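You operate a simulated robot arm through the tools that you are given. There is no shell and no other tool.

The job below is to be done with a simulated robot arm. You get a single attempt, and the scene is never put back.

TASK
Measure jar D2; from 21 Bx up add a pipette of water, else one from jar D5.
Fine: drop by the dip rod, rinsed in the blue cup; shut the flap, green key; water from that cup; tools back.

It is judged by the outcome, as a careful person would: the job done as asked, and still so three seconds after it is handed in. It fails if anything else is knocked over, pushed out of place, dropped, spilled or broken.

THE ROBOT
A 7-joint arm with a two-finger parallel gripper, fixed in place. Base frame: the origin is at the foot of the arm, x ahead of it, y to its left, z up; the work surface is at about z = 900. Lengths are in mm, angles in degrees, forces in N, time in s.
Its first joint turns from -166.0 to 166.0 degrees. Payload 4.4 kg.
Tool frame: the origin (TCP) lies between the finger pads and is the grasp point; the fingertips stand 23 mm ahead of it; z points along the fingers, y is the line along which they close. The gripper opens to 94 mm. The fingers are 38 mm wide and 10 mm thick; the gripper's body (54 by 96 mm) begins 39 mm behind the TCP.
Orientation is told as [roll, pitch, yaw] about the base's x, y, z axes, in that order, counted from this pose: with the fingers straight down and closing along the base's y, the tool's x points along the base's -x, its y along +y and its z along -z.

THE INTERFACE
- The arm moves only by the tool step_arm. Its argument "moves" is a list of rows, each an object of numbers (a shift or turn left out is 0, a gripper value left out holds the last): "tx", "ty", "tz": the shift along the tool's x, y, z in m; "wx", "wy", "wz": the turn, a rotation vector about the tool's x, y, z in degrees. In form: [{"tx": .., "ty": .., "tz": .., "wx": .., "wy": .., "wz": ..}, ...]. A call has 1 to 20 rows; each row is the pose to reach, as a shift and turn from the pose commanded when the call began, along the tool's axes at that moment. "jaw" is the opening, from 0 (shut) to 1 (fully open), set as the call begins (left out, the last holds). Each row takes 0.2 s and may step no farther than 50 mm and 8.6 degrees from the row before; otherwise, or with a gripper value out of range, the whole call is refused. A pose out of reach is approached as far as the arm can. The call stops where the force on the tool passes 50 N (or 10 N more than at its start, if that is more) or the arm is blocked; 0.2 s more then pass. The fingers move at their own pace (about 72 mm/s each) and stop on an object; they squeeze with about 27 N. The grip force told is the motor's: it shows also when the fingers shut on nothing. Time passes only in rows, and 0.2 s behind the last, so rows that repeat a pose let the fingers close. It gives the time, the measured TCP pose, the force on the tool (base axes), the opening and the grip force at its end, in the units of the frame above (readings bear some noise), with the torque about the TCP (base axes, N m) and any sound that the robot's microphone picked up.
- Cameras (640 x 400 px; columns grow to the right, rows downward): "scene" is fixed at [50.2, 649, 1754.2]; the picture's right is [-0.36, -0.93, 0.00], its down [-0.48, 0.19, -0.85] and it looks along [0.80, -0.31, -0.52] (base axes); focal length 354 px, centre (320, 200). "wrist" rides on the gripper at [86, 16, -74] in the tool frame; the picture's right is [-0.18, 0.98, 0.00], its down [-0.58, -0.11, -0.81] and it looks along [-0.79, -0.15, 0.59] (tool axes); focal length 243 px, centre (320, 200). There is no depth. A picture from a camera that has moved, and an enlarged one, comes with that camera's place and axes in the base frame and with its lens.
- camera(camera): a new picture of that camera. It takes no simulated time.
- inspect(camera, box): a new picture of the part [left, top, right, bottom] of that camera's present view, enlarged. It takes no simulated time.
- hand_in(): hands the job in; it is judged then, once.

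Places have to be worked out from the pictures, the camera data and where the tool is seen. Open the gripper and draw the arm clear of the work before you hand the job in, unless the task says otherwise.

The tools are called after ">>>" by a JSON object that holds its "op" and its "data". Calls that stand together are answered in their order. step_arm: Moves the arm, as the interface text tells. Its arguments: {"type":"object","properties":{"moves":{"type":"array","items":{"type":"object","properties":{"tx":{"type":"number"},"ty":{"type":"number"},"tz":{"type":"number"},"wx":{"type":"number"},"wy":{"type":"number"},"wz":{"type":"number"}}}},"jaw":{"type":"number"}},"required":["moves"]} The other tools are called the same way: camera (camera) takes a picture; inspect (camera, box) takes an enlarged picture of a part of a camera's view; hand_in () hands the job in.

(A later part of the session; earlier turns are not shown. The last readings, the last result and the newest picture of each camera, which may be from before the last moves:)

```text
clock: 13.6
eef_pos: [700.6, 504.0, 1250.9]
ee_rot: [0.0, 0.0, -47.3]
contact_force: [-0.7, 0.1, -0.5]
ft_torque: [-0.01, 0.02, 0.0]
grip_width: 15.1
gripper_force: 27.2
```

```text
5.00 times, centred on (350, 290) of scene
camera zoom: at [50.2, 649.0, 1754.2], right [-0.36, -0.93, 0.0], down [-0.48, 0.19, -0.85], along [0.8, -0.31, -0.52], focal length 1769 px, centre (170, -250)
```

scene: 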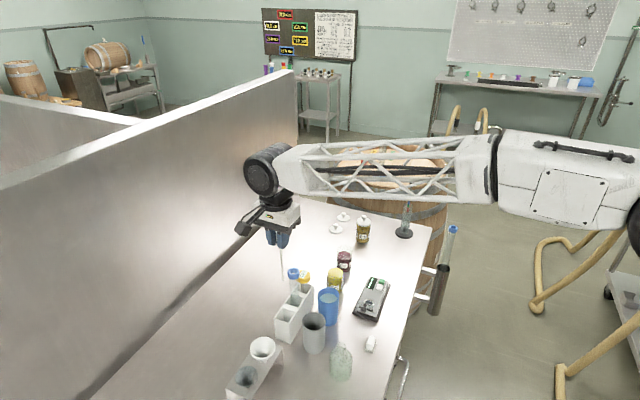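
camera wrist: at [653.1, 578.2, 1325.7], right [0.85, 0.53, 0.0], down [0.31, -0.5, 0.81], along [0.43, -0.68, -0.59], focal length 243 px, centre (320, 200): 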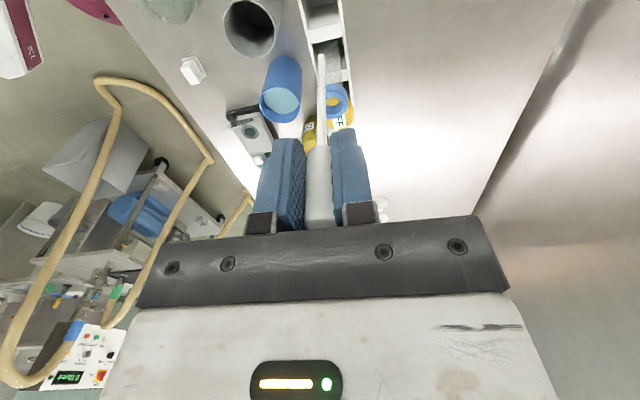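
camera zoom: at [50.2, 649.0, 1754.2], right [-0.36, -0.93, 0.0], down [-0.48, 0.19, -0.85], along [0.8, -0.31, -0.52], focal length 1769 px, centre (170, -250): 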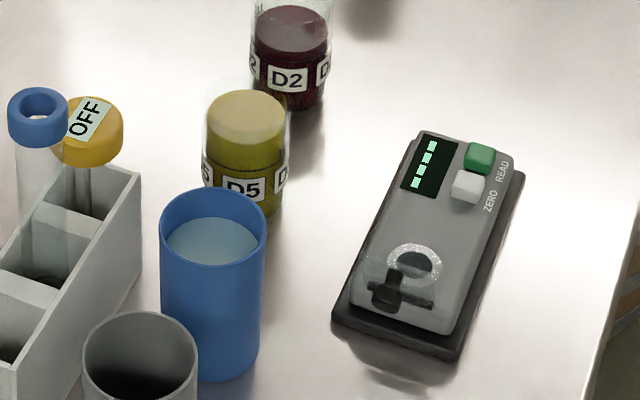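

The rod is a solid cylinder with a rounded tip. Relative to the tool, the blue cup's centre is about (-110, -82) mm in tool x,y; I move over it at height and check.

>>> {"op": "step_arm", "data": {"moves": [{"tx": -0.03, "ty": -0.022}, {"tx": -0.06, "ty": -0.044}, {"tx": -0.09, "ty": -0.066}, {"tx": -0.111, "ty": -0.082}, {"tx": -0.111, "ty": -0.082}]}}

>>> {"op": "camera", "data": {"camera": "wrist"}}

>>> {"op": "inspect", "data": {"camera": "wrist", "box": [250, 0, 390, 150]}}

>>> {"op": "inspect", "data": {"camera": "scene", "box": [280, 210, 380, 330]}}

```text
clock: 14.8
eef_pos: [712.6, 365.3, 1249.8]
ee_rot: [0.0, 0.0, -47.2]
contact_force: [0.8, 0.4, 0.2]
ft_torque: [0.02, 0.03, -0.01]
grip_width: 15.2
gripper_force: 27.3
```

```text
taken
camera wrist: at [665.8, 439.8, 1324.9], right [0.85, 0.53, 0.0], down [0.31, -0.5, 0.81], along [0.43, -0.68, -0.59], focal length 243 px, centre (320, 200)
```

wrist: 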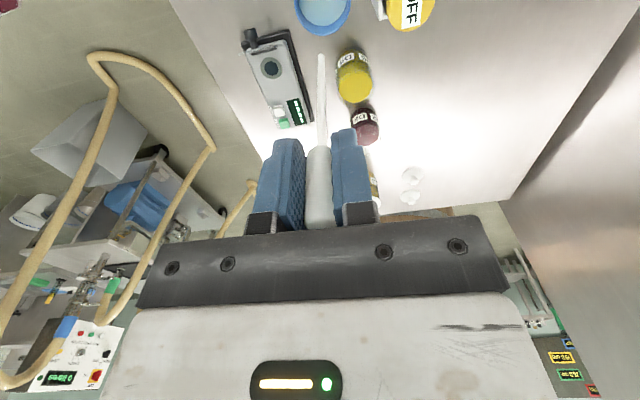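

```text
2.67 times, centred on (320, 75) of wrist
camera zoom: at [665.8, 439.8, 1324.9], right [0.85, 0.53, 0.0], down [0.31, -0.5, 0.81], along [0.43, -0.68, -0.59], focal length 647 px, centre (320, 533)
```

zoom: 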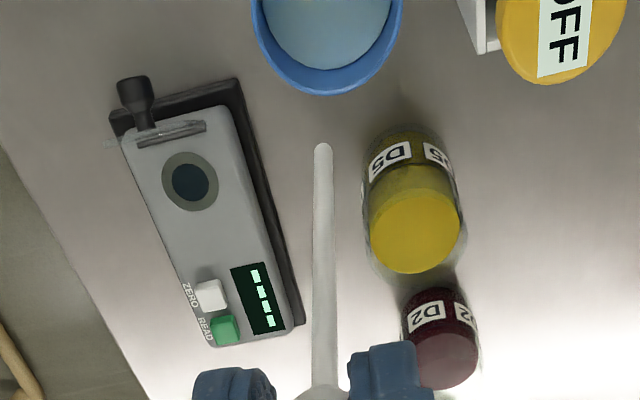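

```text
3.33 times, centred on (330, 270) of scene
camera zoom: at [50.2, 649.0, 1754.2], right [-0.36, -0.93, 0.0], down [-0.48, 0.19, -0.85], along [0.8, -0.31, -0.52], focal length 1179 px, centre (287, -33)
```

zoom: 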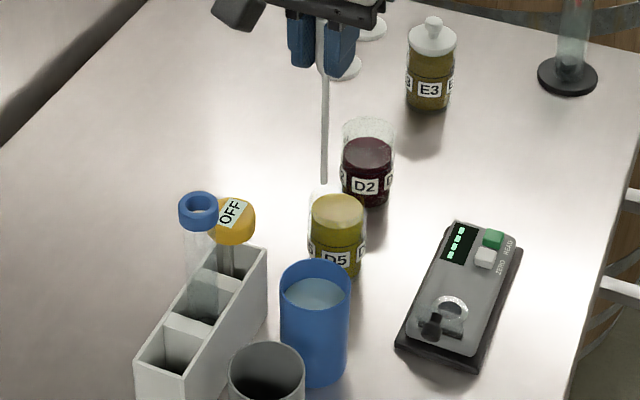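

The view shows rod and cup well: by comparing the rod tip's vertical line with the rim in the scene picture, the cup centre is about (2, 5) mm off the rod in base x,y. I correct, lower the rod into the water, stir gently, raise it slowly and let it drip above the cup.

>>> {"op": "step_arm", "data": {"moves": [{"tx": 0.0023, "ty": 0.0049, "tz": 0.03}, {"tx": 0.0023, "ty": 0.0049, "tz": 0.075}, {"tx": 0.0023, "ty": 0.0049, "tz": 0.11}, {"tx": 0.0023, "ty": 0.0049, "tz": 0.13}, {"tx": 0.0023, "ty": 0.0049, "tz": 0.145}, {"tx": 0.0023, "ty": 0.0049, "tz": 0.16}, {"tx": 0.0023, "ty": 0.0049, "tz": 0.175}, {"tx": 0.0023, "ty": 0.0049, "tz": 0.185}]}}

>>> {"op": "inspect", "data": {"camera": "scene", "box": [280, 230, 380, 330]}}

>>> {"op": "inspect", "data": {"camera": "wrist", "box": [220, 0, 420, 200]}}

```text
clock: 16.6
eef_pos: [715.4, 371.3, 1063.8]
ee_rot: [0.0, 0.1, -47.3]
contact_force: [-0.4, -0.2, 0.6]
ft_torque: [0.0, 0.0, 0.0]
grip_width: 15.1
gripper_force: 26.6
```

```text
4.00 times, centred on (330, 280) of scene
camera zoom: at [50.2, 649.0, 1754.2], right [-0.36, -0.93, 0.0], down [-0.48, 0.19, -0.85], along [0.8, -0.31, -0.52], focal length 1415 px, centre (280, -120)
```

zoom: 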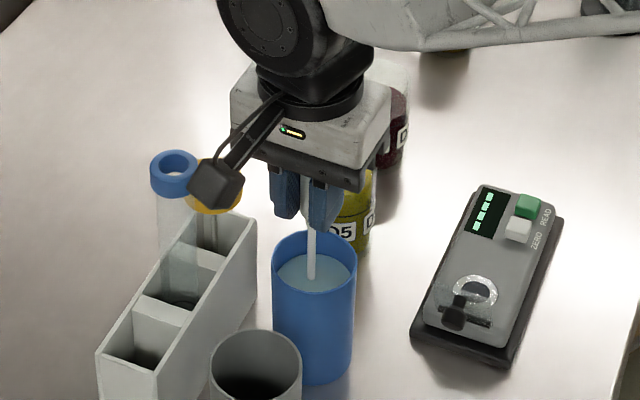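

```text
2.00 times, centred on (320, 100) of wrist
camera zoom: at [669.0, 446.8, 1138.7], right [0.85, 0.53, 0.0], down [0.31, -0.5, 0.81], along [0.43, -0.68, -0.59], focal length 485 px, centre (320, 400)
```

zoom: 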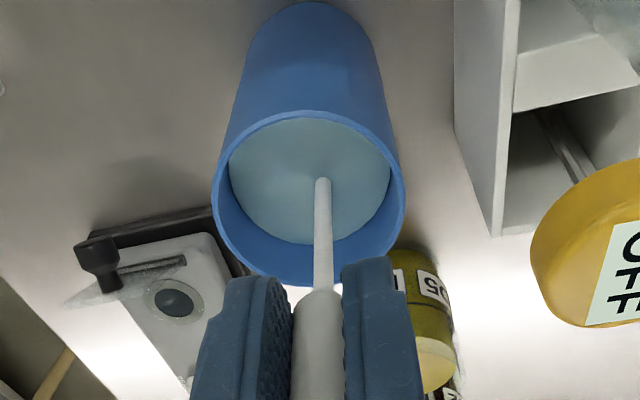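

The rod stands in the water near the cup's centre. I stir, raise it slowly, and let it drip inside the rim.

>>> {"op": "step_arm", "data": {"moves": [{"tx": 0.008}, {"ty": 0.008}, {"tx": -0.008}, {"ty": -0.008}, {"tx": 0.008}, {"ty": 0.008}, {"tx": -0.008}, {"ty": -0.008}, {"tx": 0}, {"tz": -0.015}, {"tz": -0.03}, {"tz": -0.045}, {"tz": -0.053}, {"tz": -0.053}, {"tz": -0.053}, {"tz": -0.053}, {"tz": -0.053}, {"tz": -0.053}]}}

>>> {"op": "inspect", "data": {"camera": "wrist", "box": [220, 0, 420, 200]}}

>>> {"op": "inspect", "data": {"camera": "scene", "box": [280, 230, 380, 330]}}

```text
clock: 20.4
eef_pos: [715.2, 369.7, 1119.1]
ee_rot: [0.1, 0.0, -47.3]
contact_force: [0.1, -0.8, -0.9]
ft_torque: [0.03, -0.01, -0.01]
grip_width: 15.1
gripper_force: 27.3
```

```text
2.00 times, centred on (320, 100) of wrist
camera zoom: at [668.2, 444.5, 1193.6], right [0.85, 0.53, 0.0], down [0.31, -0.5, 0.81], along [0.43, -0.68, -0.59], focal length 485 px, centre (320, 400)
```

zoom: 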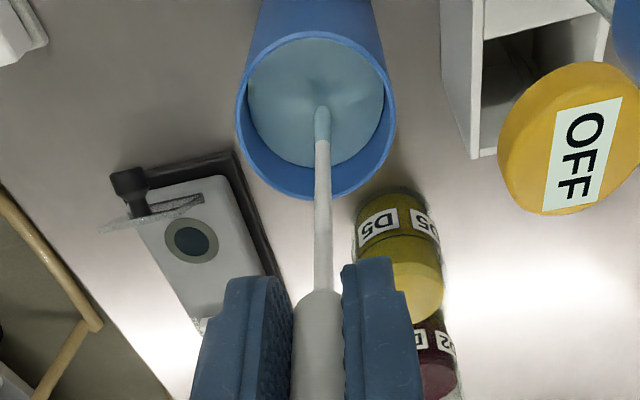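

```text
4.00 times, centred on (330, 280) of scene
camera zoom: at [50.2, 649.0, 1754.2], right [-0.36, -0.93, 0.0], down [-0.48, 0.19, -0.85], along [0.8, -0.31, -0.52], focal length 1415 px, centre (280, -120)
```

zoom: 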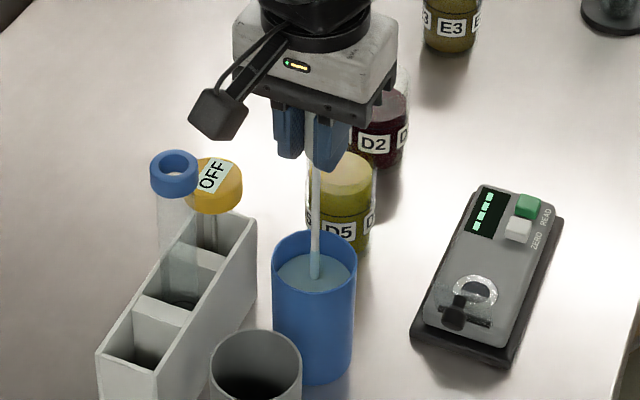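

The rinsed rod now shows a wet bluish tip. I raise it clear and carry it toward jar D2, which I estimate at about (907, 233) with its rim near z = 978, stopping above it to check.

>>> {"op": "step_arm", "data": {"moves": [{"tz": -0.03}, {"tz": -0.065}, {"tx": -0.015, "ty": 0.003, "tz": -0.085}, {"tx": -0.045, "ty": 0.009, "tz": -0.09}, {"tx": -0.08, "ty": 0.016, "tz": -0.09}, {"tx": -0.115, "ty": 0.023, "tz": -0.09}, {"tx": -0.15, "ty": 0.03, "tz": -0.09}, {"tx": -0.185, "ty": 0.037, "tz": -0.09}, {"tx": -0.215, "ty": 0.044, "tz": -0.09}, {"tx": -0.231, "ty": 0.047, "tz": -0.09}, {"tx": -0.231, "ty": 0.047, "tz": -0.09}]}}

>>> {"op": "camera", "data": {"camera": "wrist"}}

>>> {"op": "inspect", "data": {"camera": "scene", "box": [300, 190, 400, 300]}}

>>> {"op": "inspect", "data": {"camera": "wrist", "box": [220, 0, 420, 200]}}

```text
clock: 22.8
eef_pos: [907.5, 231.6, 1208.1]
ee_rot: [0.0, 0.1, -47.3]
contact_force: [-0.8, 0.0, -0.6]
ft_torque: [0.01, 0.02, 0.0]
grip_width: 15.1
gripper_force: 26.7
```

```text
taken
camera wrist: at [859.9, 307.4, 1282.9], right [0.85, 0.53, 0.0], down [0.31, -0.5, 0.81], along [0.43, -0.68, -0.59], focal length 243 px, centre (320, 200)
```

wrist: 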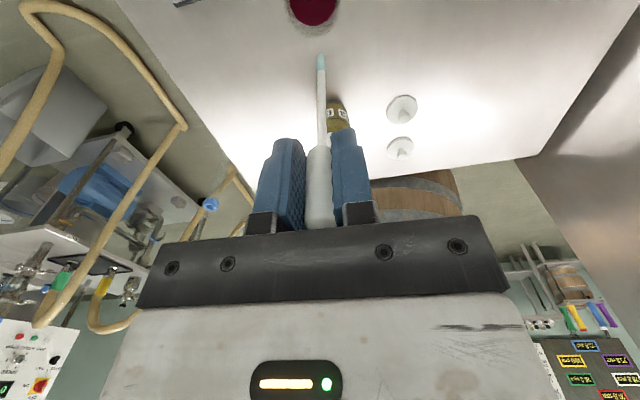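

```text
3.64 times, centred on (350, 245) of scene
camera zoom: at [50.2, 649.0, 1754.2], right [-0.36, -0.93, 0.0], down [-0.48, 0.19, -0.85], along [0.8, -0.31, -0.52], focal length 1286 px, centre (211, 36)
```

zoom: 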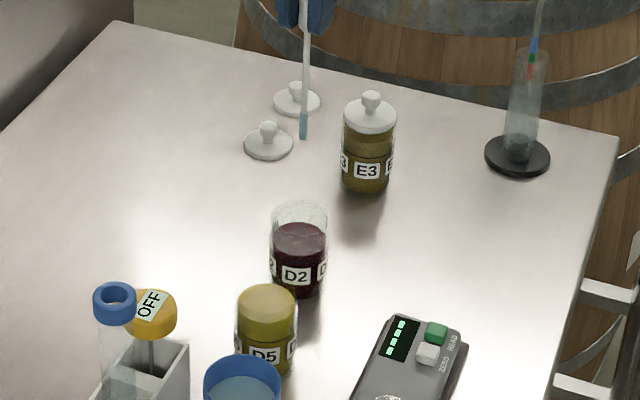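

```text
2.00 times, centred on (320, 100) of wrist
camera zoom: at [859.9, 307.4, 1282.9], right [0.85, 0.53, 0.0], down [0.31, -0.5, 0.81], along [0.43, -0.68, -0.59], focal length 485 px, centre (320, 400)
```

zoom: 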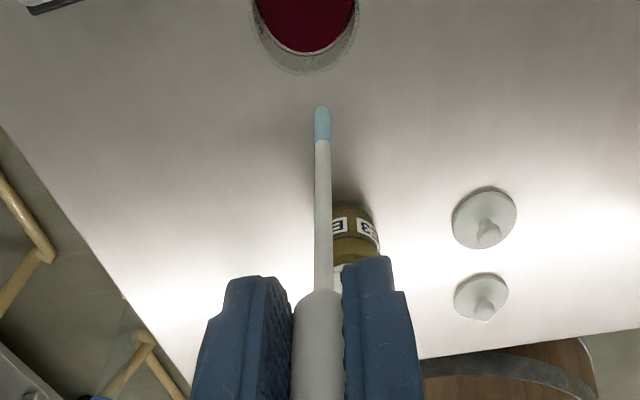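

The rod tip carries a bluish water film; the wrist view puts D2's centre about 7 mm nearer than my tip. I correct by (-7.5, 0) in base and lower the tip about 25 mm below the wine's surface.

>>> {"op": "step_arm", "data": {"moves": [{"tx": 0.005, "ty": -0.0055, "tz": 0.01}, {"tx": 0.005, "ty": -0.0055, "tz": 0.045}, {"tx": 0.005, "ty": -0.0055, "tz": 0.075}]}}

>>> {"op": "inspect", "data": {"camera": "scene", "box": [310, 210, 380, 290]}}

>>> {"op": "inspect", "data": {"camera": "wrist", "box": [220, 0, 420, 200]}}

```text
clock: 23.6
eef_pos: [899.8, 232.6, 1132.4]
ee_rot: [0.1, -0.1, -47.3]
contact_force: [-0.1, 0.1, 0.2]
ft_torque: [-0.01, 0.02, 0.0]
grip_width: 15.2
gripper_force: 27.2
```

```text
5.00 times, centred on (345, 250) of scene
camera zoom: at [50.2, 649.0, 1754.2], right [-0.36, -0.93, 0.0], down [-0.48, 0.19, -0.85], along [0.8, -0.31, -0.52], focal length 1769 px, centre (195, -50)
```

zoom: 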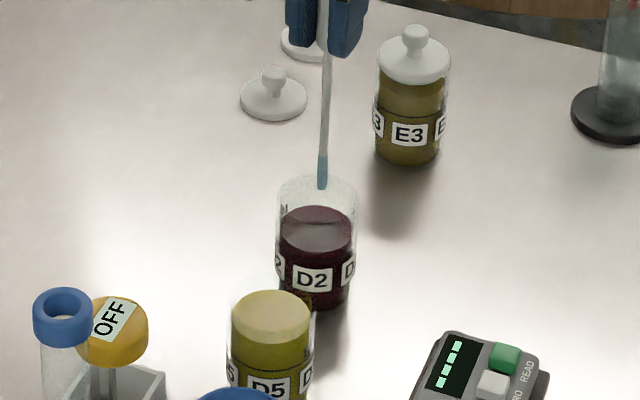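

```text
2.00 times, centred on (320, 100) of wrist
camera zoom: at [851.3, 307.7, 1206.7], right [0.85, 0.53, 0.0], down [0.31, -0.5, 0.81], along [0.43, -0.68, -0.59], focal length 485 px, centre (320, 400)
```

zoom: 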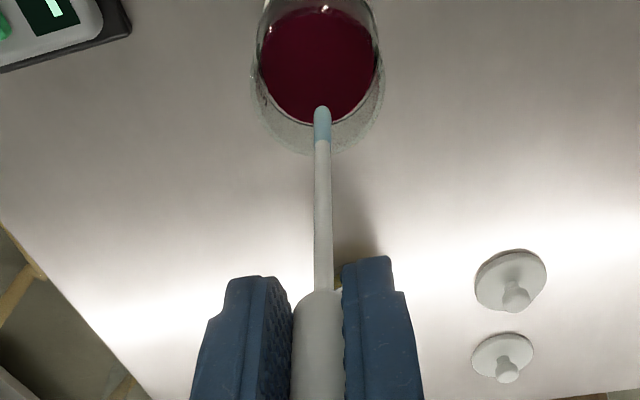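

The tip is over the jar mouth, slightly to the scene's right of centre. I nudge 2 mm, lower into the wine, and raise it again so the tip is still within the rim.

>>> {"op": "step_arm", "data": {"moves": [{"tx": 0.0005, "ty": 0.0015, "tz": 0.015}, {"tx": 0.0005, "ty": 0.0015, "tz": 0.03}, {"tx": 0.0005, "ty": 0.0015, "tz": 0.045}, {"tx": 0.0005, "ty": 0.0015, "tz": 0.06}, {"tx": 0.0005, "ty": 0.0015, "tz": 0.069}, {"tx": 0.0005, "ty": 0.0015, "tz": 0.069}, {"tx": 0.0005, "ty": 0.0015, "tz": 0.069}]}}

>>> {"op": "inspect", "data": {"camera": "scene", "box": [310, 210, 380, 290]}}

>>> {"op": "inspect", "data": {"camera": "wrist", "box": [220, 0, 420, 200]}}

```text
clock: 25.2
eef_pos: [900.7, 234.8, 1064.5]
ee_rot: [0.0, 0.1, -47.3]
contact_force: [-0.3, 0.4, -0.9]
ft_torque: [0.01, -0.03, 0.0]
grip_width: 15.0
gripper_force: 26.5
```

```text
5.00 times, centred on (345, 250) of scene
camera zoom: at [50.2, 649.0, 1754.2], right [-0.36, -0.93, 0.0], down [-0.48, 0.19, -0.85], along [0.8, -0.31, -0.52], focal length 1769 px, centre (195, -50)
```

zoom: 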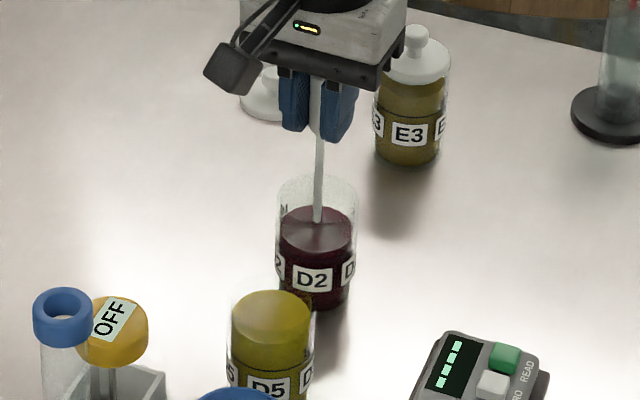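

```text
2.00 times, centred on (320, 100) of wrist
camera zoom: at [853.7, 309.3, 1137.8], right [0.85, 0.53, 0.0], down [0.31, -0.5, 0.81], along [0.43, -0.68, -0.59], focal length 485 px, centre (320, 400)
```

zoom: 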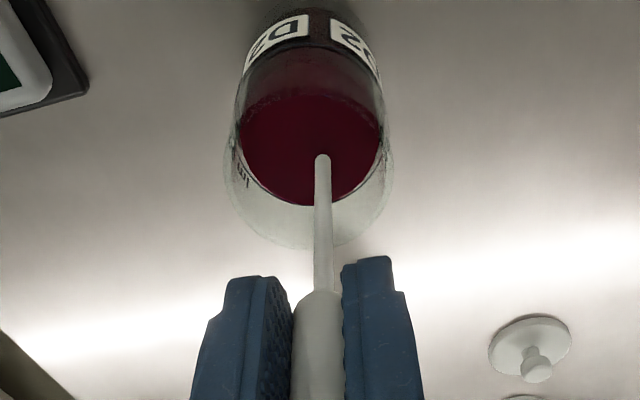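

The rod is dipped in D2's wine. I raise it slowly, pausing with the tip inside the rim.

>>> {"op": "step_arm", "data": {"moves": [{"tz": -0.012}, {"tz": -0.025}, {"tz": -0.038}, {"tz": -0.048}, {"tz": -0.048}, {"tz": -0.048}, {"tz": -0.055}, {"tz": -0.07}, {"tz": -0.085}]}}

>>> {"op": "inspect", "data": {"camera": "scene", "box": [310, 210, 380, 290]}}

>>> {"op": "inspect", "data": {"camera": "wrist", "box": [220, 0, 420, 200]}}

```text
clock: 27.2
eef_pos: [900.6, 234.2, 1152.0]
ee_rot: [0.1, 0.0, -47.3]
contact_force: [-0.8, -0.3, -0.3]
ft_torque: [-0.02, -0.02, -0.01]
grip_width: 15.1
gripper_force: 26.7
```

```text
5.00 times, centred on (345, 250) of scene
camera zoom: at [50.2, 649.0, 1754.2], right [-0.36, -0.93, 0.0], down [-0.48, 0.19, -0.85], along [0.8, -0.31, -0.52], focal length 1769 px, centre (195, -50)
```

zoom: 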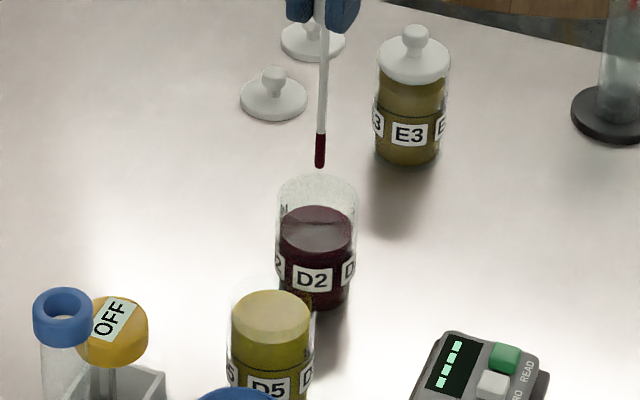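

```text
2.00 times, centred on (320, 100) of wrist
camera zoom: at [853.0, 309.6, 1225.0], right [0.85, 0.53, 0.0], down [0.31, -0.5, 0.81], along [0.43, -0.68, -0.59], focal length 485 px, centre (320, 400)
```

zoom: 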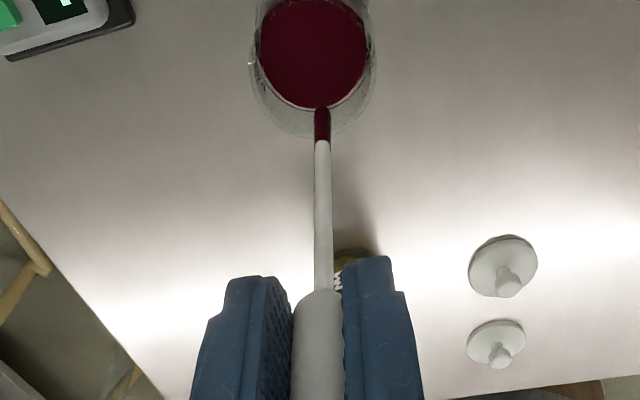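

The tip carries a red film of D2. I carry it at this height toward the meter's well, which the wrist views place at about (701.5, 243), and check there.

>>> {"op": "step_arm", "data": {"moves": [{"tx": 0.012, "ty": -0.012}, {"tx": 0.034, "ty": -0.034}, {"tx": 0.058, "ty": -0.058}, {"tx": 0.082, "ty": -0.082}, {"tx": 0.106, "ty": -0.106}, {"tx": 0.128, "ty": -0.128}, {"tx": 0.141, "ty": -0.1405}, {"tx": 0.141, "ty": -0.1405}]}}

>>> {"op": "inspect", "data": {"camera": "scene", "box": [340, 240, 420, 330]}}

>>> {"op": "inspect", "data": {"camera": "wrist", "box": [220, 0, 420, 200]}}

>>> {"op": "camera", "data": {"camera": "wrist"}}

```text
clock: 29.0
eef_pos: [701.2, 242.0, 1152.8]
ee_rot: [0.0, 0.0, -47.3]
contact_force: [-0.1, -0.1, 0.1]
ft_torque: [0.01, 0.01, 0.01]
grip_width: 15.1
gripper_force: 26.6
```

```text
4.44 times, centred on (380, 285) of scene
camera zoom: at [50.2, 649.0, 1754.2], right [-0.36, -0.93, 0.0], down [-0.48, 0.19, -0.85], along [0.8, -0.31, -0.52], focal length 1572 px, centre (53, -178)
```

zoom: 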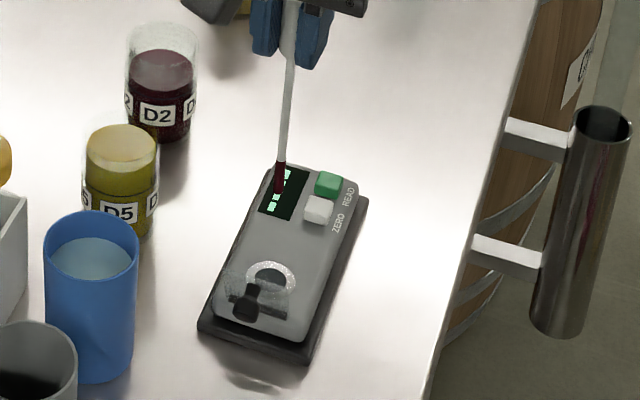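

```text
2.00 times, centred on (320, 100) of wrist
camera zoom: at [653.7, 318.2, 1226.3], right [0.85, 0.53, 0.0], down [0.31, -0.5, 0.81], along [0.43, -0.68, -0.59], focal length 485 px, centre (320, 400)
```

zoom: 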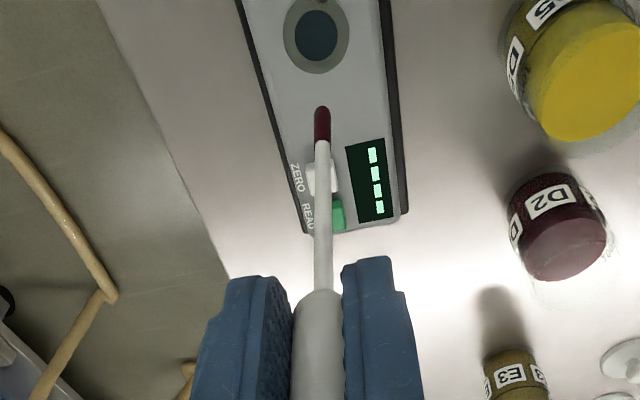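

```text
taken
camera wrist: at [653.7, 318.2, 1226.3], right [0.85, 0.53, 0.0], down [0.31, -0.5, 0.81], along [0.43, -0.68, -0.59], focal length 243 px, centre (320, 200)
```

wrist: 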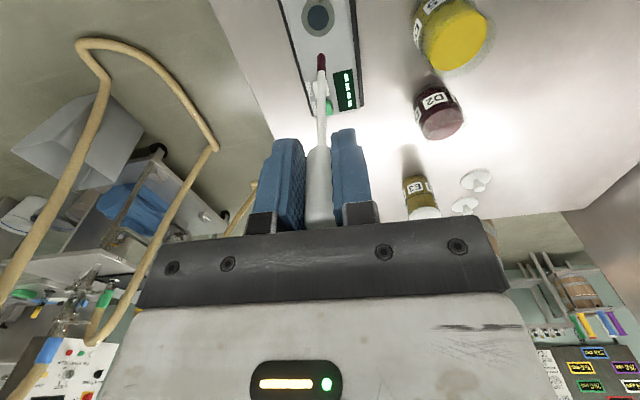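

The well lies ahead of the tip by some mm at this height. I also notice the steel sleeve at the table edge looks empty in this enlargement, so I check that area before going on.

>>> {"op": "camera", "data": {"camera": "scene"}}

>>> {"op": "inspect", "data": {"camera": "scene", "box": [400, 200, 500, 330]}}

```text
taken
```

scene: 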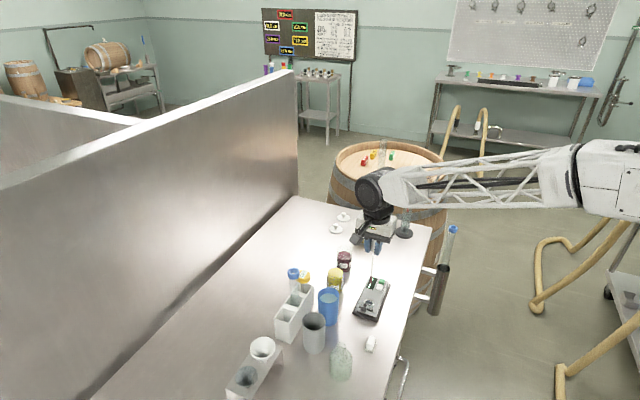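

```text
3.08 times, centred on (450, 265) of scene
camera zoom: at [50.2, 649.0, 1754.2], right [-0.36, -0.93, 0.0], down [-0.48, 0.19, -0.85], along [0.8, -0.31, -0.52], focal length 1088 px, centre (-80, 0)
```

zoom: 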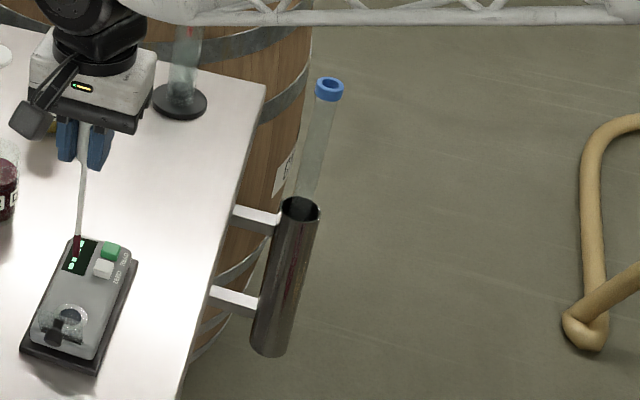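

The tube is still in its sleeve; it had only been cropped. The tip is aligned with the well within 2 mm, so I lower toward it, stopping just above.

>>> {"op": "step_arm", "data": {"moves": [{"tx": -0.001, "ty": -0.0015, "tz": 0.02}, {"tx": -0.001, "ty": -0.0015, "tz": 0.04}, {"tx": -0.001, "ty": -0.0015, "tz": 0.058}, {"tx": -0.001, "ty": -0.0015, "tz": 0.068}, {"tx": -0.001, "ty": -0.0015, "tz": 0.073}]}}

>>> {"op": "inspect", "data": {"camera": "scene", "box": [345, 268, 400, 325]}}

>>> {"op": "inspect", "data": {"camera": "wrist", "box": [260, 0, 380, 120]}}

```text
clock: 30.2
eef_pos: [702.0, 244.1, 1078.8]
ee_rot: [0.0, -0.1, -47.3]
contact_force: [0.1, -0.6, -0.7]
ft_torque: [0.0, 0.02, -0.01]
grip_width: 15.3
gripper_force: 26.9
```

```text
7.02 times, centred on (372, 296) of scene
camera zoom: at [50.2, 649.0, 1754.2], right [-0.36, -0.93, 0.0], down [-0.48, 0.19, -0.85], along [0.8, -0.31, -0.52], focal length 2482 px, centre (-48, -477)
```

zoom: 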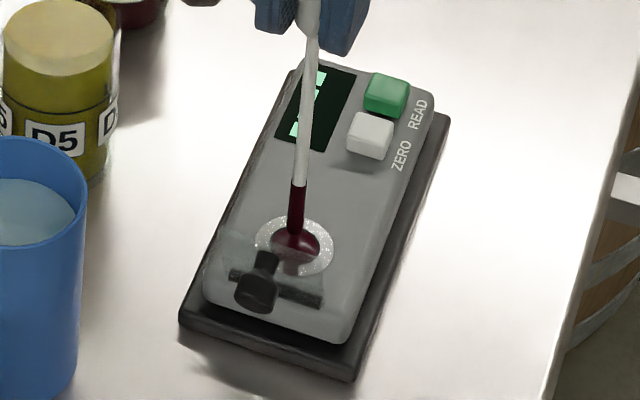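

```text
3.33 times, centred on (320, 60) of wrist
camera zoom: at [654.3, 317.4, 1152.2], right [0.85, 0.53, 0.0], down [0.31, -0.5, 0.81], along [0.43, -0.68, -0.59], focal length 809 px, centre (320, 667)
```

zoom: 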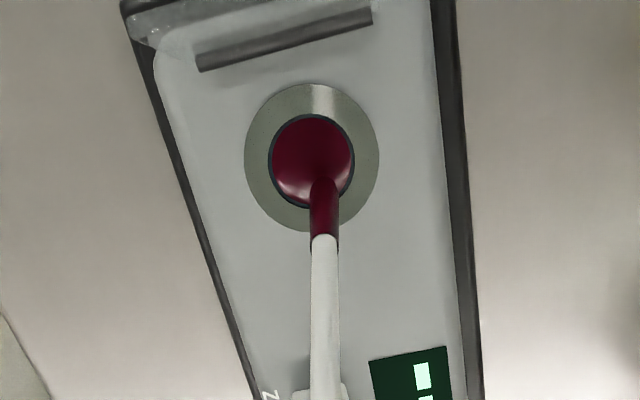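

The red drop now fills the well. I raise the rod and take it back to the blue cup to rinse off the wine before putting it away.

>>> {"op": "step_arm", "data": {"moves": [{"tz": -0.015}, {"tz": -0.04}, {"tz": -0.075}, {"tx": 0.01, "ty": 0.012, "tz": -0.1}, {"tx": 0.03, "ty": 0.035, "tz": -0.1}, {"tx": 0.053, "ty": 0.061, "tz": -0.1}, {"tx": 0.074, "ty": 0.086, "tz": -0.1}, {"tx": 0.085, "ty": 0.098, "tz": -0.1}, {"tx": 0.085, "ty": 0.098, "tz": -0.1}]}}

>>> {"op": "inspect", "data": {"camera": "scene", "box": [280, 220, 400, 330]}}

>>> {"op": "inspect", "data": {"camera": "wrist", "box": [220, 0, 420, 200]}}

```text
clock: 32.2
eef_pos: [718.7, 368.7, 1176.5]
ee_rot: [0.0, 0.1, -47.4]
contact_force: [0.1, -0.2, -0.6]
ft_torque: [0.01, -0.02, 0.0]
grip_width: 15.1
gripper_force: 27.9
```

```text
3.64 times, centred on (340, 275) of scene
camera zoom: at [50.2, 649.0, 1754.2], right [-0.36, -0.93, 0.0], down [-0.48, 0.19, -0.85], along [0.8, -0.31, -0.52], focal length 1286 px, centre (247, -73)
```

zoom: 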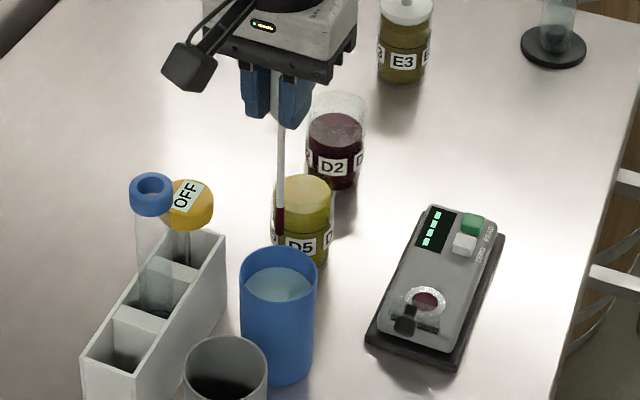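

```text
2.00 times, centred on (320, 100) of wrist
camera zoom: at [671.4, 443.1, 1250.3], right [0.85, 0.53, 0.0], down [0.31, -0.5, 0.81], along [0.43, -0.68, -0.59], focal length 485 px, centre (320, 400)
```

zoom: 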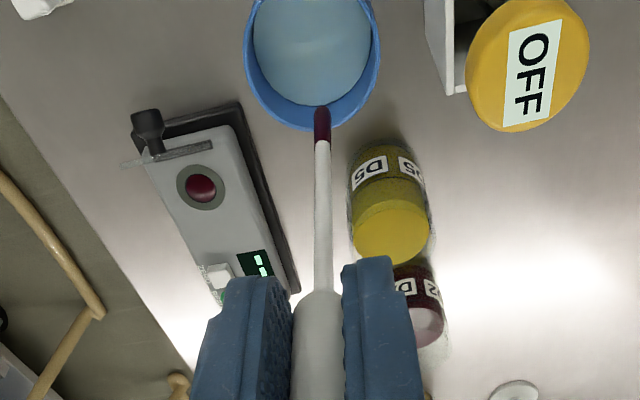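

The tip still has wine on it and the cup centre is about 4 mm to tool -y. I lower, stir more thoroughly, lift and check that it is clean.

>>> {"op": "step_arm", "data": {"moves": [{"ty": -0.004, "tz": 0.03}, {"ty": -0.004, "tz": 0.055}, {"ty": -0.004, "tz": 0.07}, {"ty": -0.004, "tz": 0.085}, {"ty": -0.004, "tz": 0.1}, {"ty": -0.004, "tz": 0.112}, {"tx": 0.008, "ty": -0.004, "tz": 0.112}, {"ty": 0.004, "tz": 0.112}, {"tx": -0.008, "ty": -0.004, "tz": 0.112}, {"ty": -0.012, "tz": 0.112}, {"tx": 0.008, "ty": -0.004, "tz": 0.112}, {"ty": 0.004, "tz": 0.112}, {"tx": -0.008, "ty": -0.004, "tz": 0.112}, {"ty": -0.012, "tz": 0.112}, {"ty": -0.004, "tz": 0.112}, {"ty": -0.004, "tz": 0.098}, {"ty": -0.004, "tz": 0.083}, {"ty": -0.004, "tz": 0.068}, {"ty": -0.004, "tz": 0.058}, {"ty": -0.004, "tz": 0.058}]}}

>>> {"op": "inspect", "data": {"camera": "wrist", "box": [220, 0, 420, 200]}}

>>> {"op": "inspect", "data": {"camera": "scene", "box": [280, 230, 380, 330]}}

```text
clock: 36.4
eef_pos: [713.8, 366.4, 1117.8]
ee_rot: [-0.1, 0.1, -47.3]
contact_force: [0.6, -0.4, -0.2]
ft_torque: [0.0, 0.0, 0.01]
grip_width: 15.0
gripper_force: 27.6
```

```text
2.00 times, centred on (320, 100) of wrist
camera zoom: at [665.9, 442.0, 1192.4], right [0.85, 0.53, 0.0], down [0.31, -0.5, 0.81], along [0.43, -0.68, -0.59], focal length 485 px, centre (320, 400)
```

zoom: 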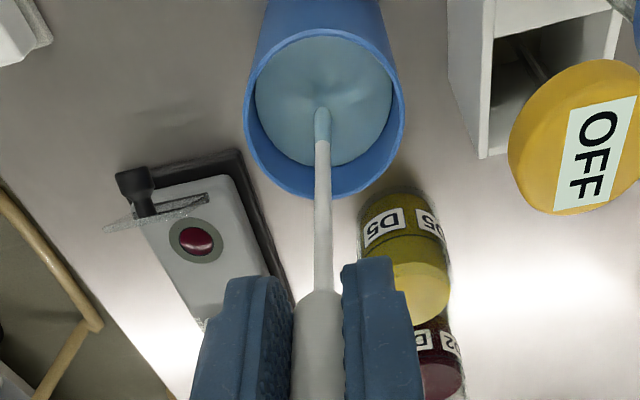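

```text
4.00 times, centred on (330, 280) of scene
camera zoom: at [50.2, 649.0, 1754.2], right [-0.36, -0.93, 0.0], down [-0.48, 0.19, -0.85], along [0.8, -0.31, -0.52], focal length 1415 px, centre (280, -120)
```

zoom: 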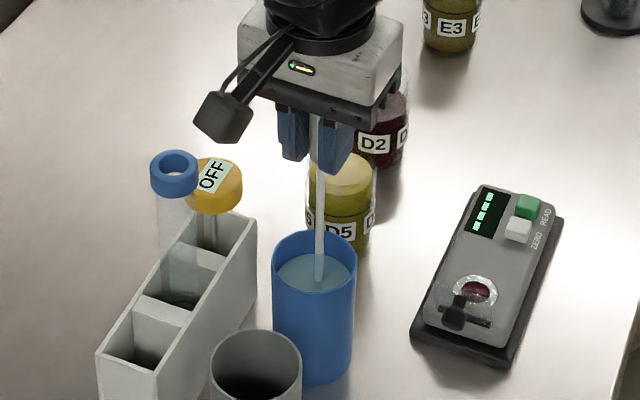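

The rod is clean again. I lift it, carry it back above its compartment of the rack, and check alignment before lowering.

>>> {"op": "step_arm", "data": {"moves": [{"tz": -0.025}, {"tz": -0.065}, {"tz": -0.105}, {"tx": 0.012, "ty": 0.009, "tz": -0.125}, {"tx": 0.045, "ty": 0.033, "tz": -0.125}, {"tx": 0.08, "ty": 0.059, "tz": -0.125}, {"tx": 0.103, "ty": 0.0755, "tz": -0.125}, {"tx": 0.1111, "ty": 0.0815, "tz": -0.125}, {"tx": 0.1111, "ty": 0.0815, "tz": -0.125}]}}

>>> {"op": "inspect", "data": {"camera": "wrist", "box": [220, 0, 420, 200]}}

>>> {"op": "inspect", "data": {"camera": "scene", "box": [250, 220, 350, 340]}}

```text
clock: 38.4
eef_pos: [698.9, 504.5, 1241.7]
ee_rot: [-0.1, 0.0, -47.3]
contact_force: [-0.8, -0.7, -0.6]
ft_torque: [0.0, 0.01, 0.0]
grip_width: 15.1
gripper_force: 27.3
```

```text
2.00 times, centred on (320, 100) of wrist
camera zoom: at [651.4, 579.4, 1317.5], right [0.85, 0.53, 0.0], down [0.31, -0.5, 0.81], along [0.43, -0.68, -0.59], focal length 485 px, centre (320, 400)
```

zoom: 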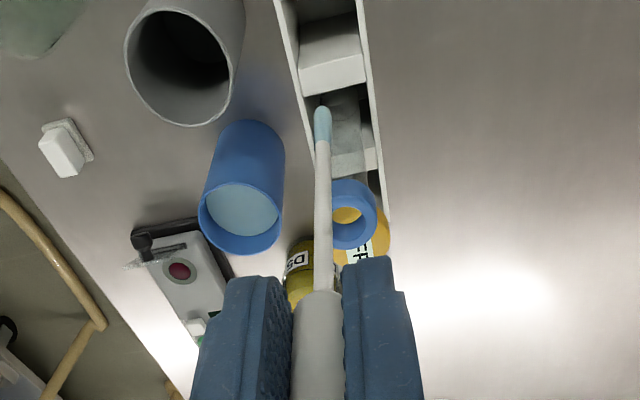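

```text
3.33 times, centred on (300, 280) of scene
camera zoom: at [50.2, 649.0, 1754.2], right [-0.36, -0.93, 0.0], down [-0.48, 0.19, -0.85], along [0.8, -0.31, -0.52], focal length 1179 px, centre (387, -67)
```

zoom: 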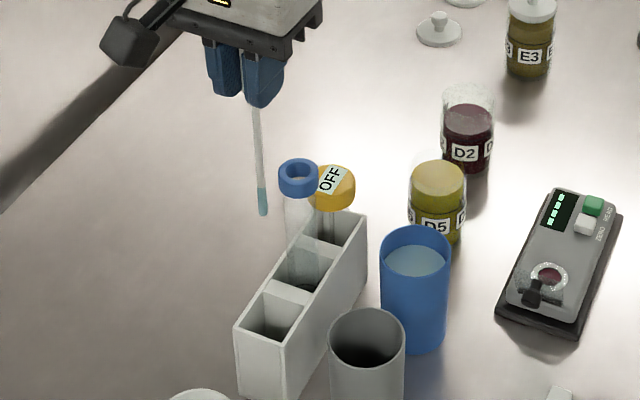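

Position matches the pick-up position. I lower until the tip is just above the compartment and check.

>>> {"op": "step_arm", "data": {"moves": [{"tz": 0.035}, {"tz": 0.075}, {"tz": 0.105}, {"tz": 0.115}]}}

>>> {"op": "inspect", "data": {"camera": "wrist", "box": [240, 0, 400, 160]}}

>>> {"op": "inspect", "data": {"camera": "scene", "box": [260, 250, 330, 340]}}

```text
clock: 39.4
eef_pos: [697.9, 503.1, 1127.4]
ee_rot: [0.0, 0.1, -47.3]
contact_force: [-0.5, -1.0, 0.1]
ft_torque: [-0.02, -0.01, 0.01]
grip_width: 15.3
gripper_force: 26.6
```

```text
2.50 times, centred on (320, 80) of wrist
camera zoom: at [650.6, 578.5, 1201.1], right [0.85, 0.53, 0.0], down [0.31, -0.5, 0.81], along [0.43, -0.68, -0.59], focal length 606 px, centre (320, 500)
```

zoom: 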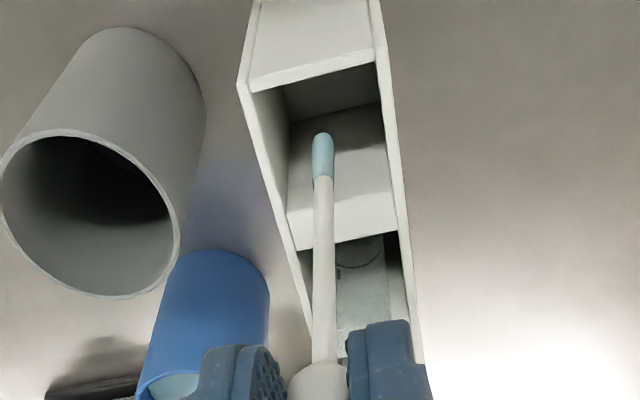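

```text
4.44 times, centred on (295, 295) of scene
camera zoom: at [50.2, 649.0, 1754.2], right [-0.36, -0.93, 0.0], down [-0.48, 0.19, -0.85], along [0.8, -0.31, -0.52], focal length 1572 px, centre (431, -222)
```

zoom: 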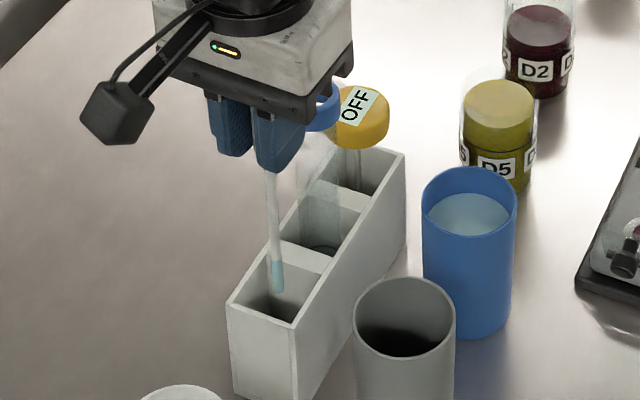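

The tip is inside the compartment opening. I lower to the original height and check the force before releasing.

>>> {"op": "step_arm", "data": {"moves": [{"tz": 0.025}, {"tz": 0.05}, {"tz": 0.065}, {"tz": 0.073}, {"tz": 0.0755}, {"tz": 0.0755}]}}

>>> {"op": "inspect", "data": {"camera": "scene", "box": [260, 250, 330, 340]}}

```text
clock: 40.8
eef_pos: [696.1, 505.2, 1054.7]
ee_rot: [0.0, 0.1, -47.3]
contact_force: [-0.2, -0.7, -0.6]
ft_torque: [0.0, 0.02, -0.02]
grip_width: 15.0
gripper_force: 26.9
```

```text
4.44 times, centred on (295, 295) of scene
camera zoom: at [50.2, 649.0, 1754.2], right [-0.36, -0.93, 0.0], down [-0.48, 0.19, -0.85], along [0.8, -0.31, -0.52], focal length 1572 px, centre (431, -222)
```

zoom: 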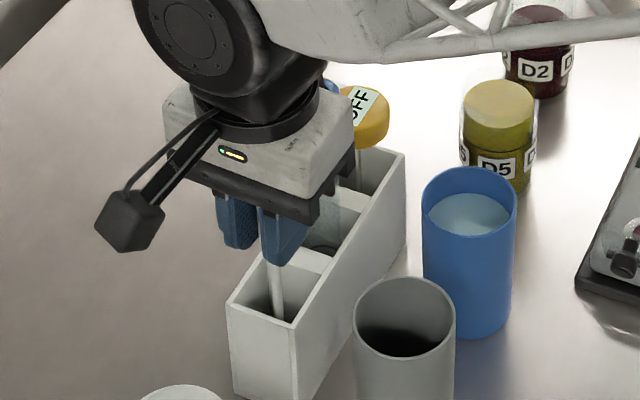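

No contact yet and about 3 mm higher than at pick-up. I lower in small steps until it touches.

>>> {"op": "step_arm", "data": {"moves": [{"tz": 0.001}, {"tz": 0.002}, {"tz": 0.003}, {"tz": 0.003}]}}

```text
clock: 41.8
eef_pos: [697.3, 503.9, 1051.2]
ee_rot: [0.0, -0.2, -47.4]
contact_force: [0.8, -0.1, -1.0]
ft_torque: [0.0, 0.03, 0.02]
grip_width: 15.0
gripper_force: 26.9
```

I open the jaw partway to release the rod and check that it stays standing.

>>> {"op": "step_arm", "data": {"moves": [{"tz": 0.0}, {"tz": 0.0}, {"tz": 0.0}, {"tz": 0.0}], "jaw": 0.4}}

>>> {"op": "inspect", "data": {"camera": "wrist", "box": [220, 40, 420, 240]}}

>>> {"op": "inspect", "data": {"camera": "scene", "box": [260, 250, 330, 340]}}

```text
clock: 42.8
eef_pos: [697.1, 503.9, 1050.2]
ee_rot: [0.1, 0.0, -47.3]
contact_force: [-0.3, -0.1, -0.1]
ft_torque: [0.01, -0.02, 0.0]
grip_width: 37.8
gripper_force: 0.1
```

```text
2.00 times, centred on (320, 140) of wrist
camera zoom: at [649.8, 579.3, 1124.9], right [0.85, 0.53, 0.0], down [0.31, -0.5, 0.81], along [0.43, -0.68, -0.59], focal length 485 px, centre (320, 320)
```

zoom: 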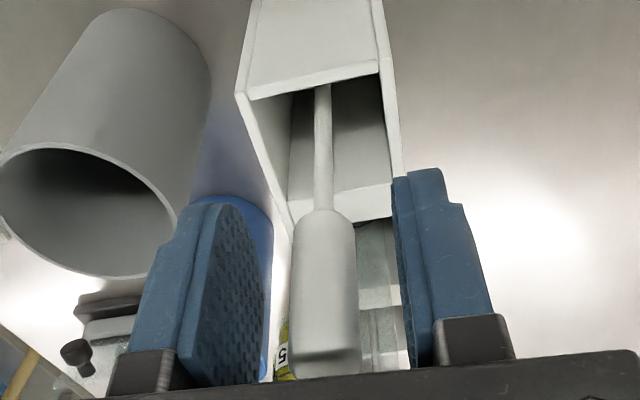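

```text
4.44 times, centred on (295, 295) of scene
camera zoom: at [50.2, 649.0, 1754.2], right [-0.36, -0.93, 0.0], down [-0.48, 0.19, -0.85], along [0.8, -0.31, -0.52], focal length 1572 px, centre (431, -222)
```

zoom: 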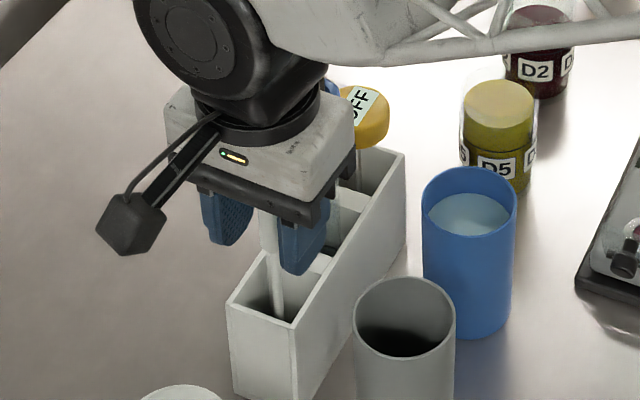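

The rod stands upright in its compartment. I raise straight up and verify it stays.

>>> {"op": "step_arm", "data": {"moves": [{"tz": -0.02}, {"tz": -0.05}, {"tz": -0.09}, {"tz": -0.13}, {"tz": -0.16}]}}

>>> {"op": "inspect", "data": {"camera": "scene", "box": [250, 240, 350, 340]}}

>>> {"op": "inspect", "data": {"camera": "scene", "box": [350, 285, 395, 325]}}

>>> {"op": "camera", "data": {"camera": "wrist"}}

```text
clock: 44.0
eef_pos: [697.6, 505.8, 1210.4]
ee_rot: [0.0, 0.0, -47.3]
contact_force: [0.3, 0.7, -0.2]
ft_torque: [0.01, 0.0, -0.01]
grip_width: 37.6
gripper_force: 0.1
```

```text
4.00 times, centred on (300, 290) of scene
camera zoom: at [50.2, 649.0, 1754.2], right [-0.36, -0.93, 0.0], down [-0.48, 0.19, -0.85], along [0.8, -0.31, -0.52], focal length 1415 px, centre (400, -160)
```

zoom: 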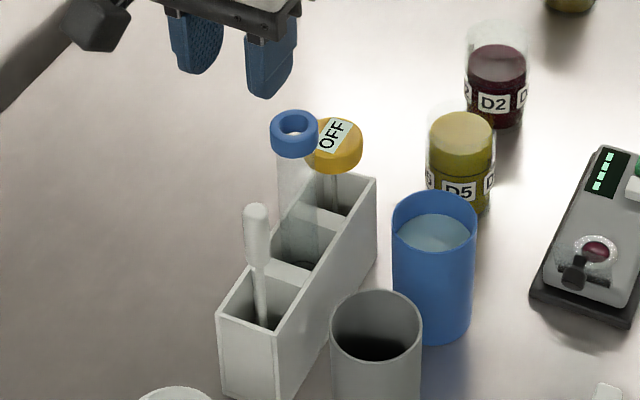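

```text
10.00 times, centred on (372, 305) of scene
camera zoom: at [50.2, 649.0, 1754.2], right [-0.36, -0.93, 0.0], down [-0.48, 0.19, -0.85], along [0.8, -0.31, -0.52], focal length 3537 px, centre (-205, -850)
```

zoom: 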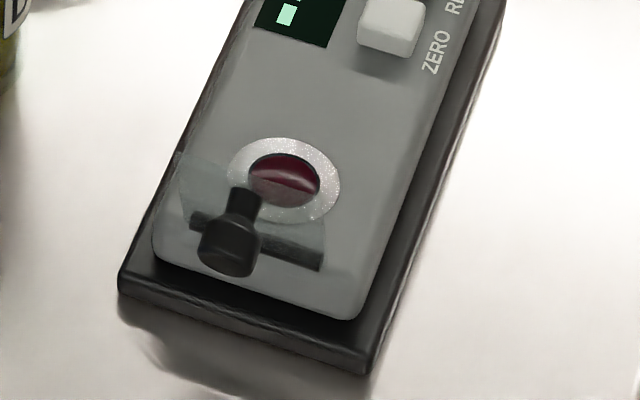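

```text
taken
camera wrist: at [650.9, 581.0, 1285.2], right [0.85, 0.53, 0.0], down [0.31, -0.5, 0.81], along [0.43, -0.68, -0.59], focal length 243 px, centre (320, 200)
```

wrist: 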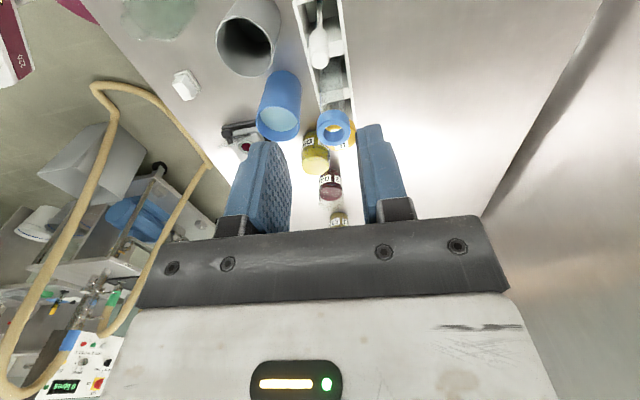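

The rod is safely back and the red sample sits in the well. Next I go to the near side of the meter with the jaw open to look closely at the flap.

>>> {"op": "step_arm", "data": {"moves": [{"tx": -0.02, "ty": -0.038}, {"tx": -0.042, "ty": -0.08}, {"tx": -0.064, "ty": -0.123}, {"tx": -0.086, "ty": -0.165}, {"tx": -0.086, "ty": -0.165, "tz": 0.045}, {"tx": -0.086, "ty": -0.165, "tz": 0.09}, {"tx": -0.086, "ty": -0.165, "tz": 0.13}, {"tx": -0.086, "ty": -0.165, "tz": 0.15}], "jaw": 0.9}}

>>> {"op": "camera", "data": {"camera": "wrist"}}

>>> {"op": "inspect", "data": {"camera": "wrist", "box": [250, 120, 390, 230]}}

>>> {"op": "camera", "data": {"camera": "scene"}}

```text
clock: 45.8
eef_pos: [634.1, 330.1, 1061.4]
ee_rot: [0.0, 0.0, -47.3]
contact_force: [0.3, 0.3, 0.1]
ft_torque: [0.0, 0.0, 0.01]
grip_width: 84.6
gripper_force: 0.0
```

```text
taken
camera wrist: at [585.1, 404.6, 1135.0], right [0.85, 0.53, 0.0], down [0.31, -0.5, 0.81], along [0.43, -0.68, -0.59], focal length 243 px, centre (320, 200)
```

wrist: 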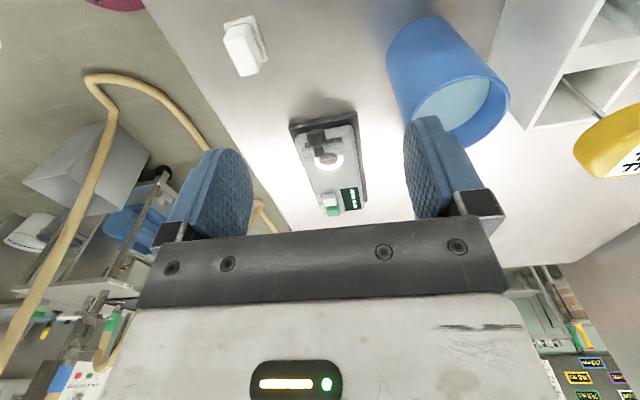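

```text
3.64 times, centred on (320, 175) of wrist
camera zoom: at [585.1, 404.6, 1135.0], right [0.85, 0.53, 0.0], down [0.31, -0.5, 0.81], along [0.43, -0.68, -0.59], focal length 882 px, centre (320, 291)
```

zoom: 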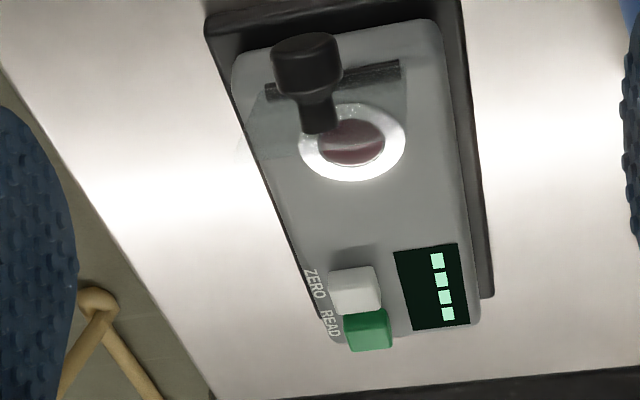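

```text
taken
```

scene: 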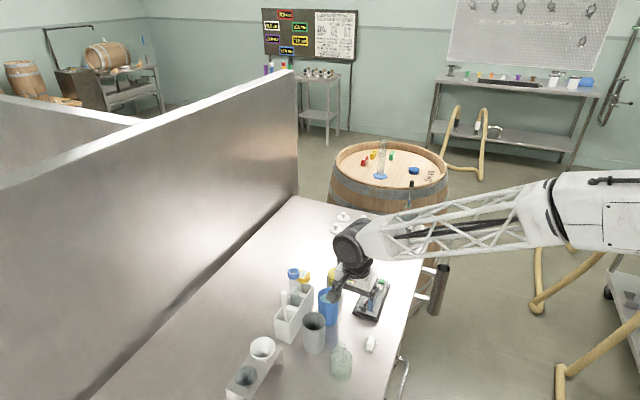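

I zoom in further on the flap.

>>> {"op": "inspect", "data": {"camera": "wrist", "box": [295, 118, 360, 178]}}

>>> {"op": "inspect", "data": {"camera": "scene", "box": [355, 288, 390, 318]}}

```text
6.67 times, centred on (328, 148) of wrist
camera zoom: at [585.1, 404.6, 1135.0], right [0.85, 0.53, 0.0], down [0.31, -0.5, 0.81], along [0.43, -0.68, -0.59], focal length 1618 px, centre (270, 547)
```

zoom: 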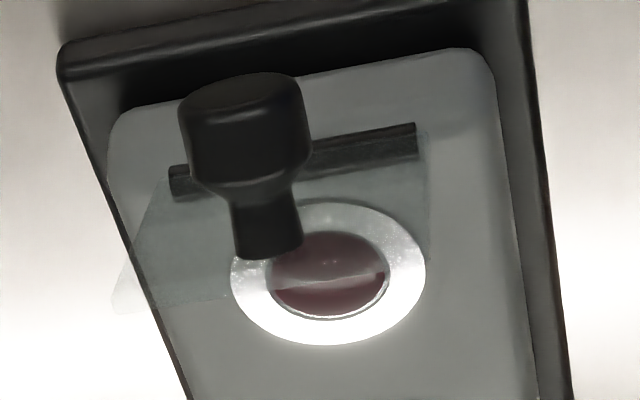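

```text
13.33 times, centred on (372, 303) of scene
camera zoom: at [50.2, 649.0, 1754.2], right [-0.36, -0.93, 0.0], down [-0.48, 0.19, -0.85], along [0.8, -0.31, -0.52], focal length 4716 px, centre (-380, -1173)
```

zoom: 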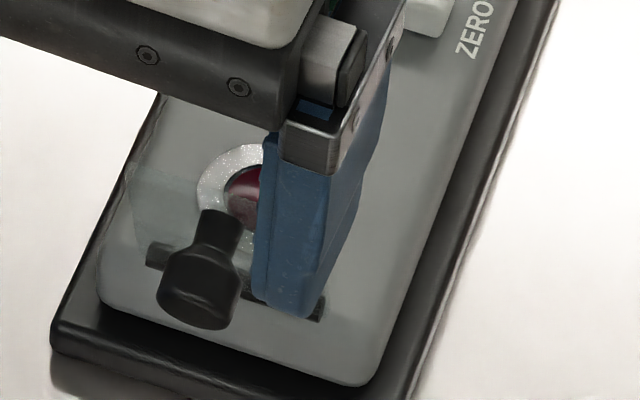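

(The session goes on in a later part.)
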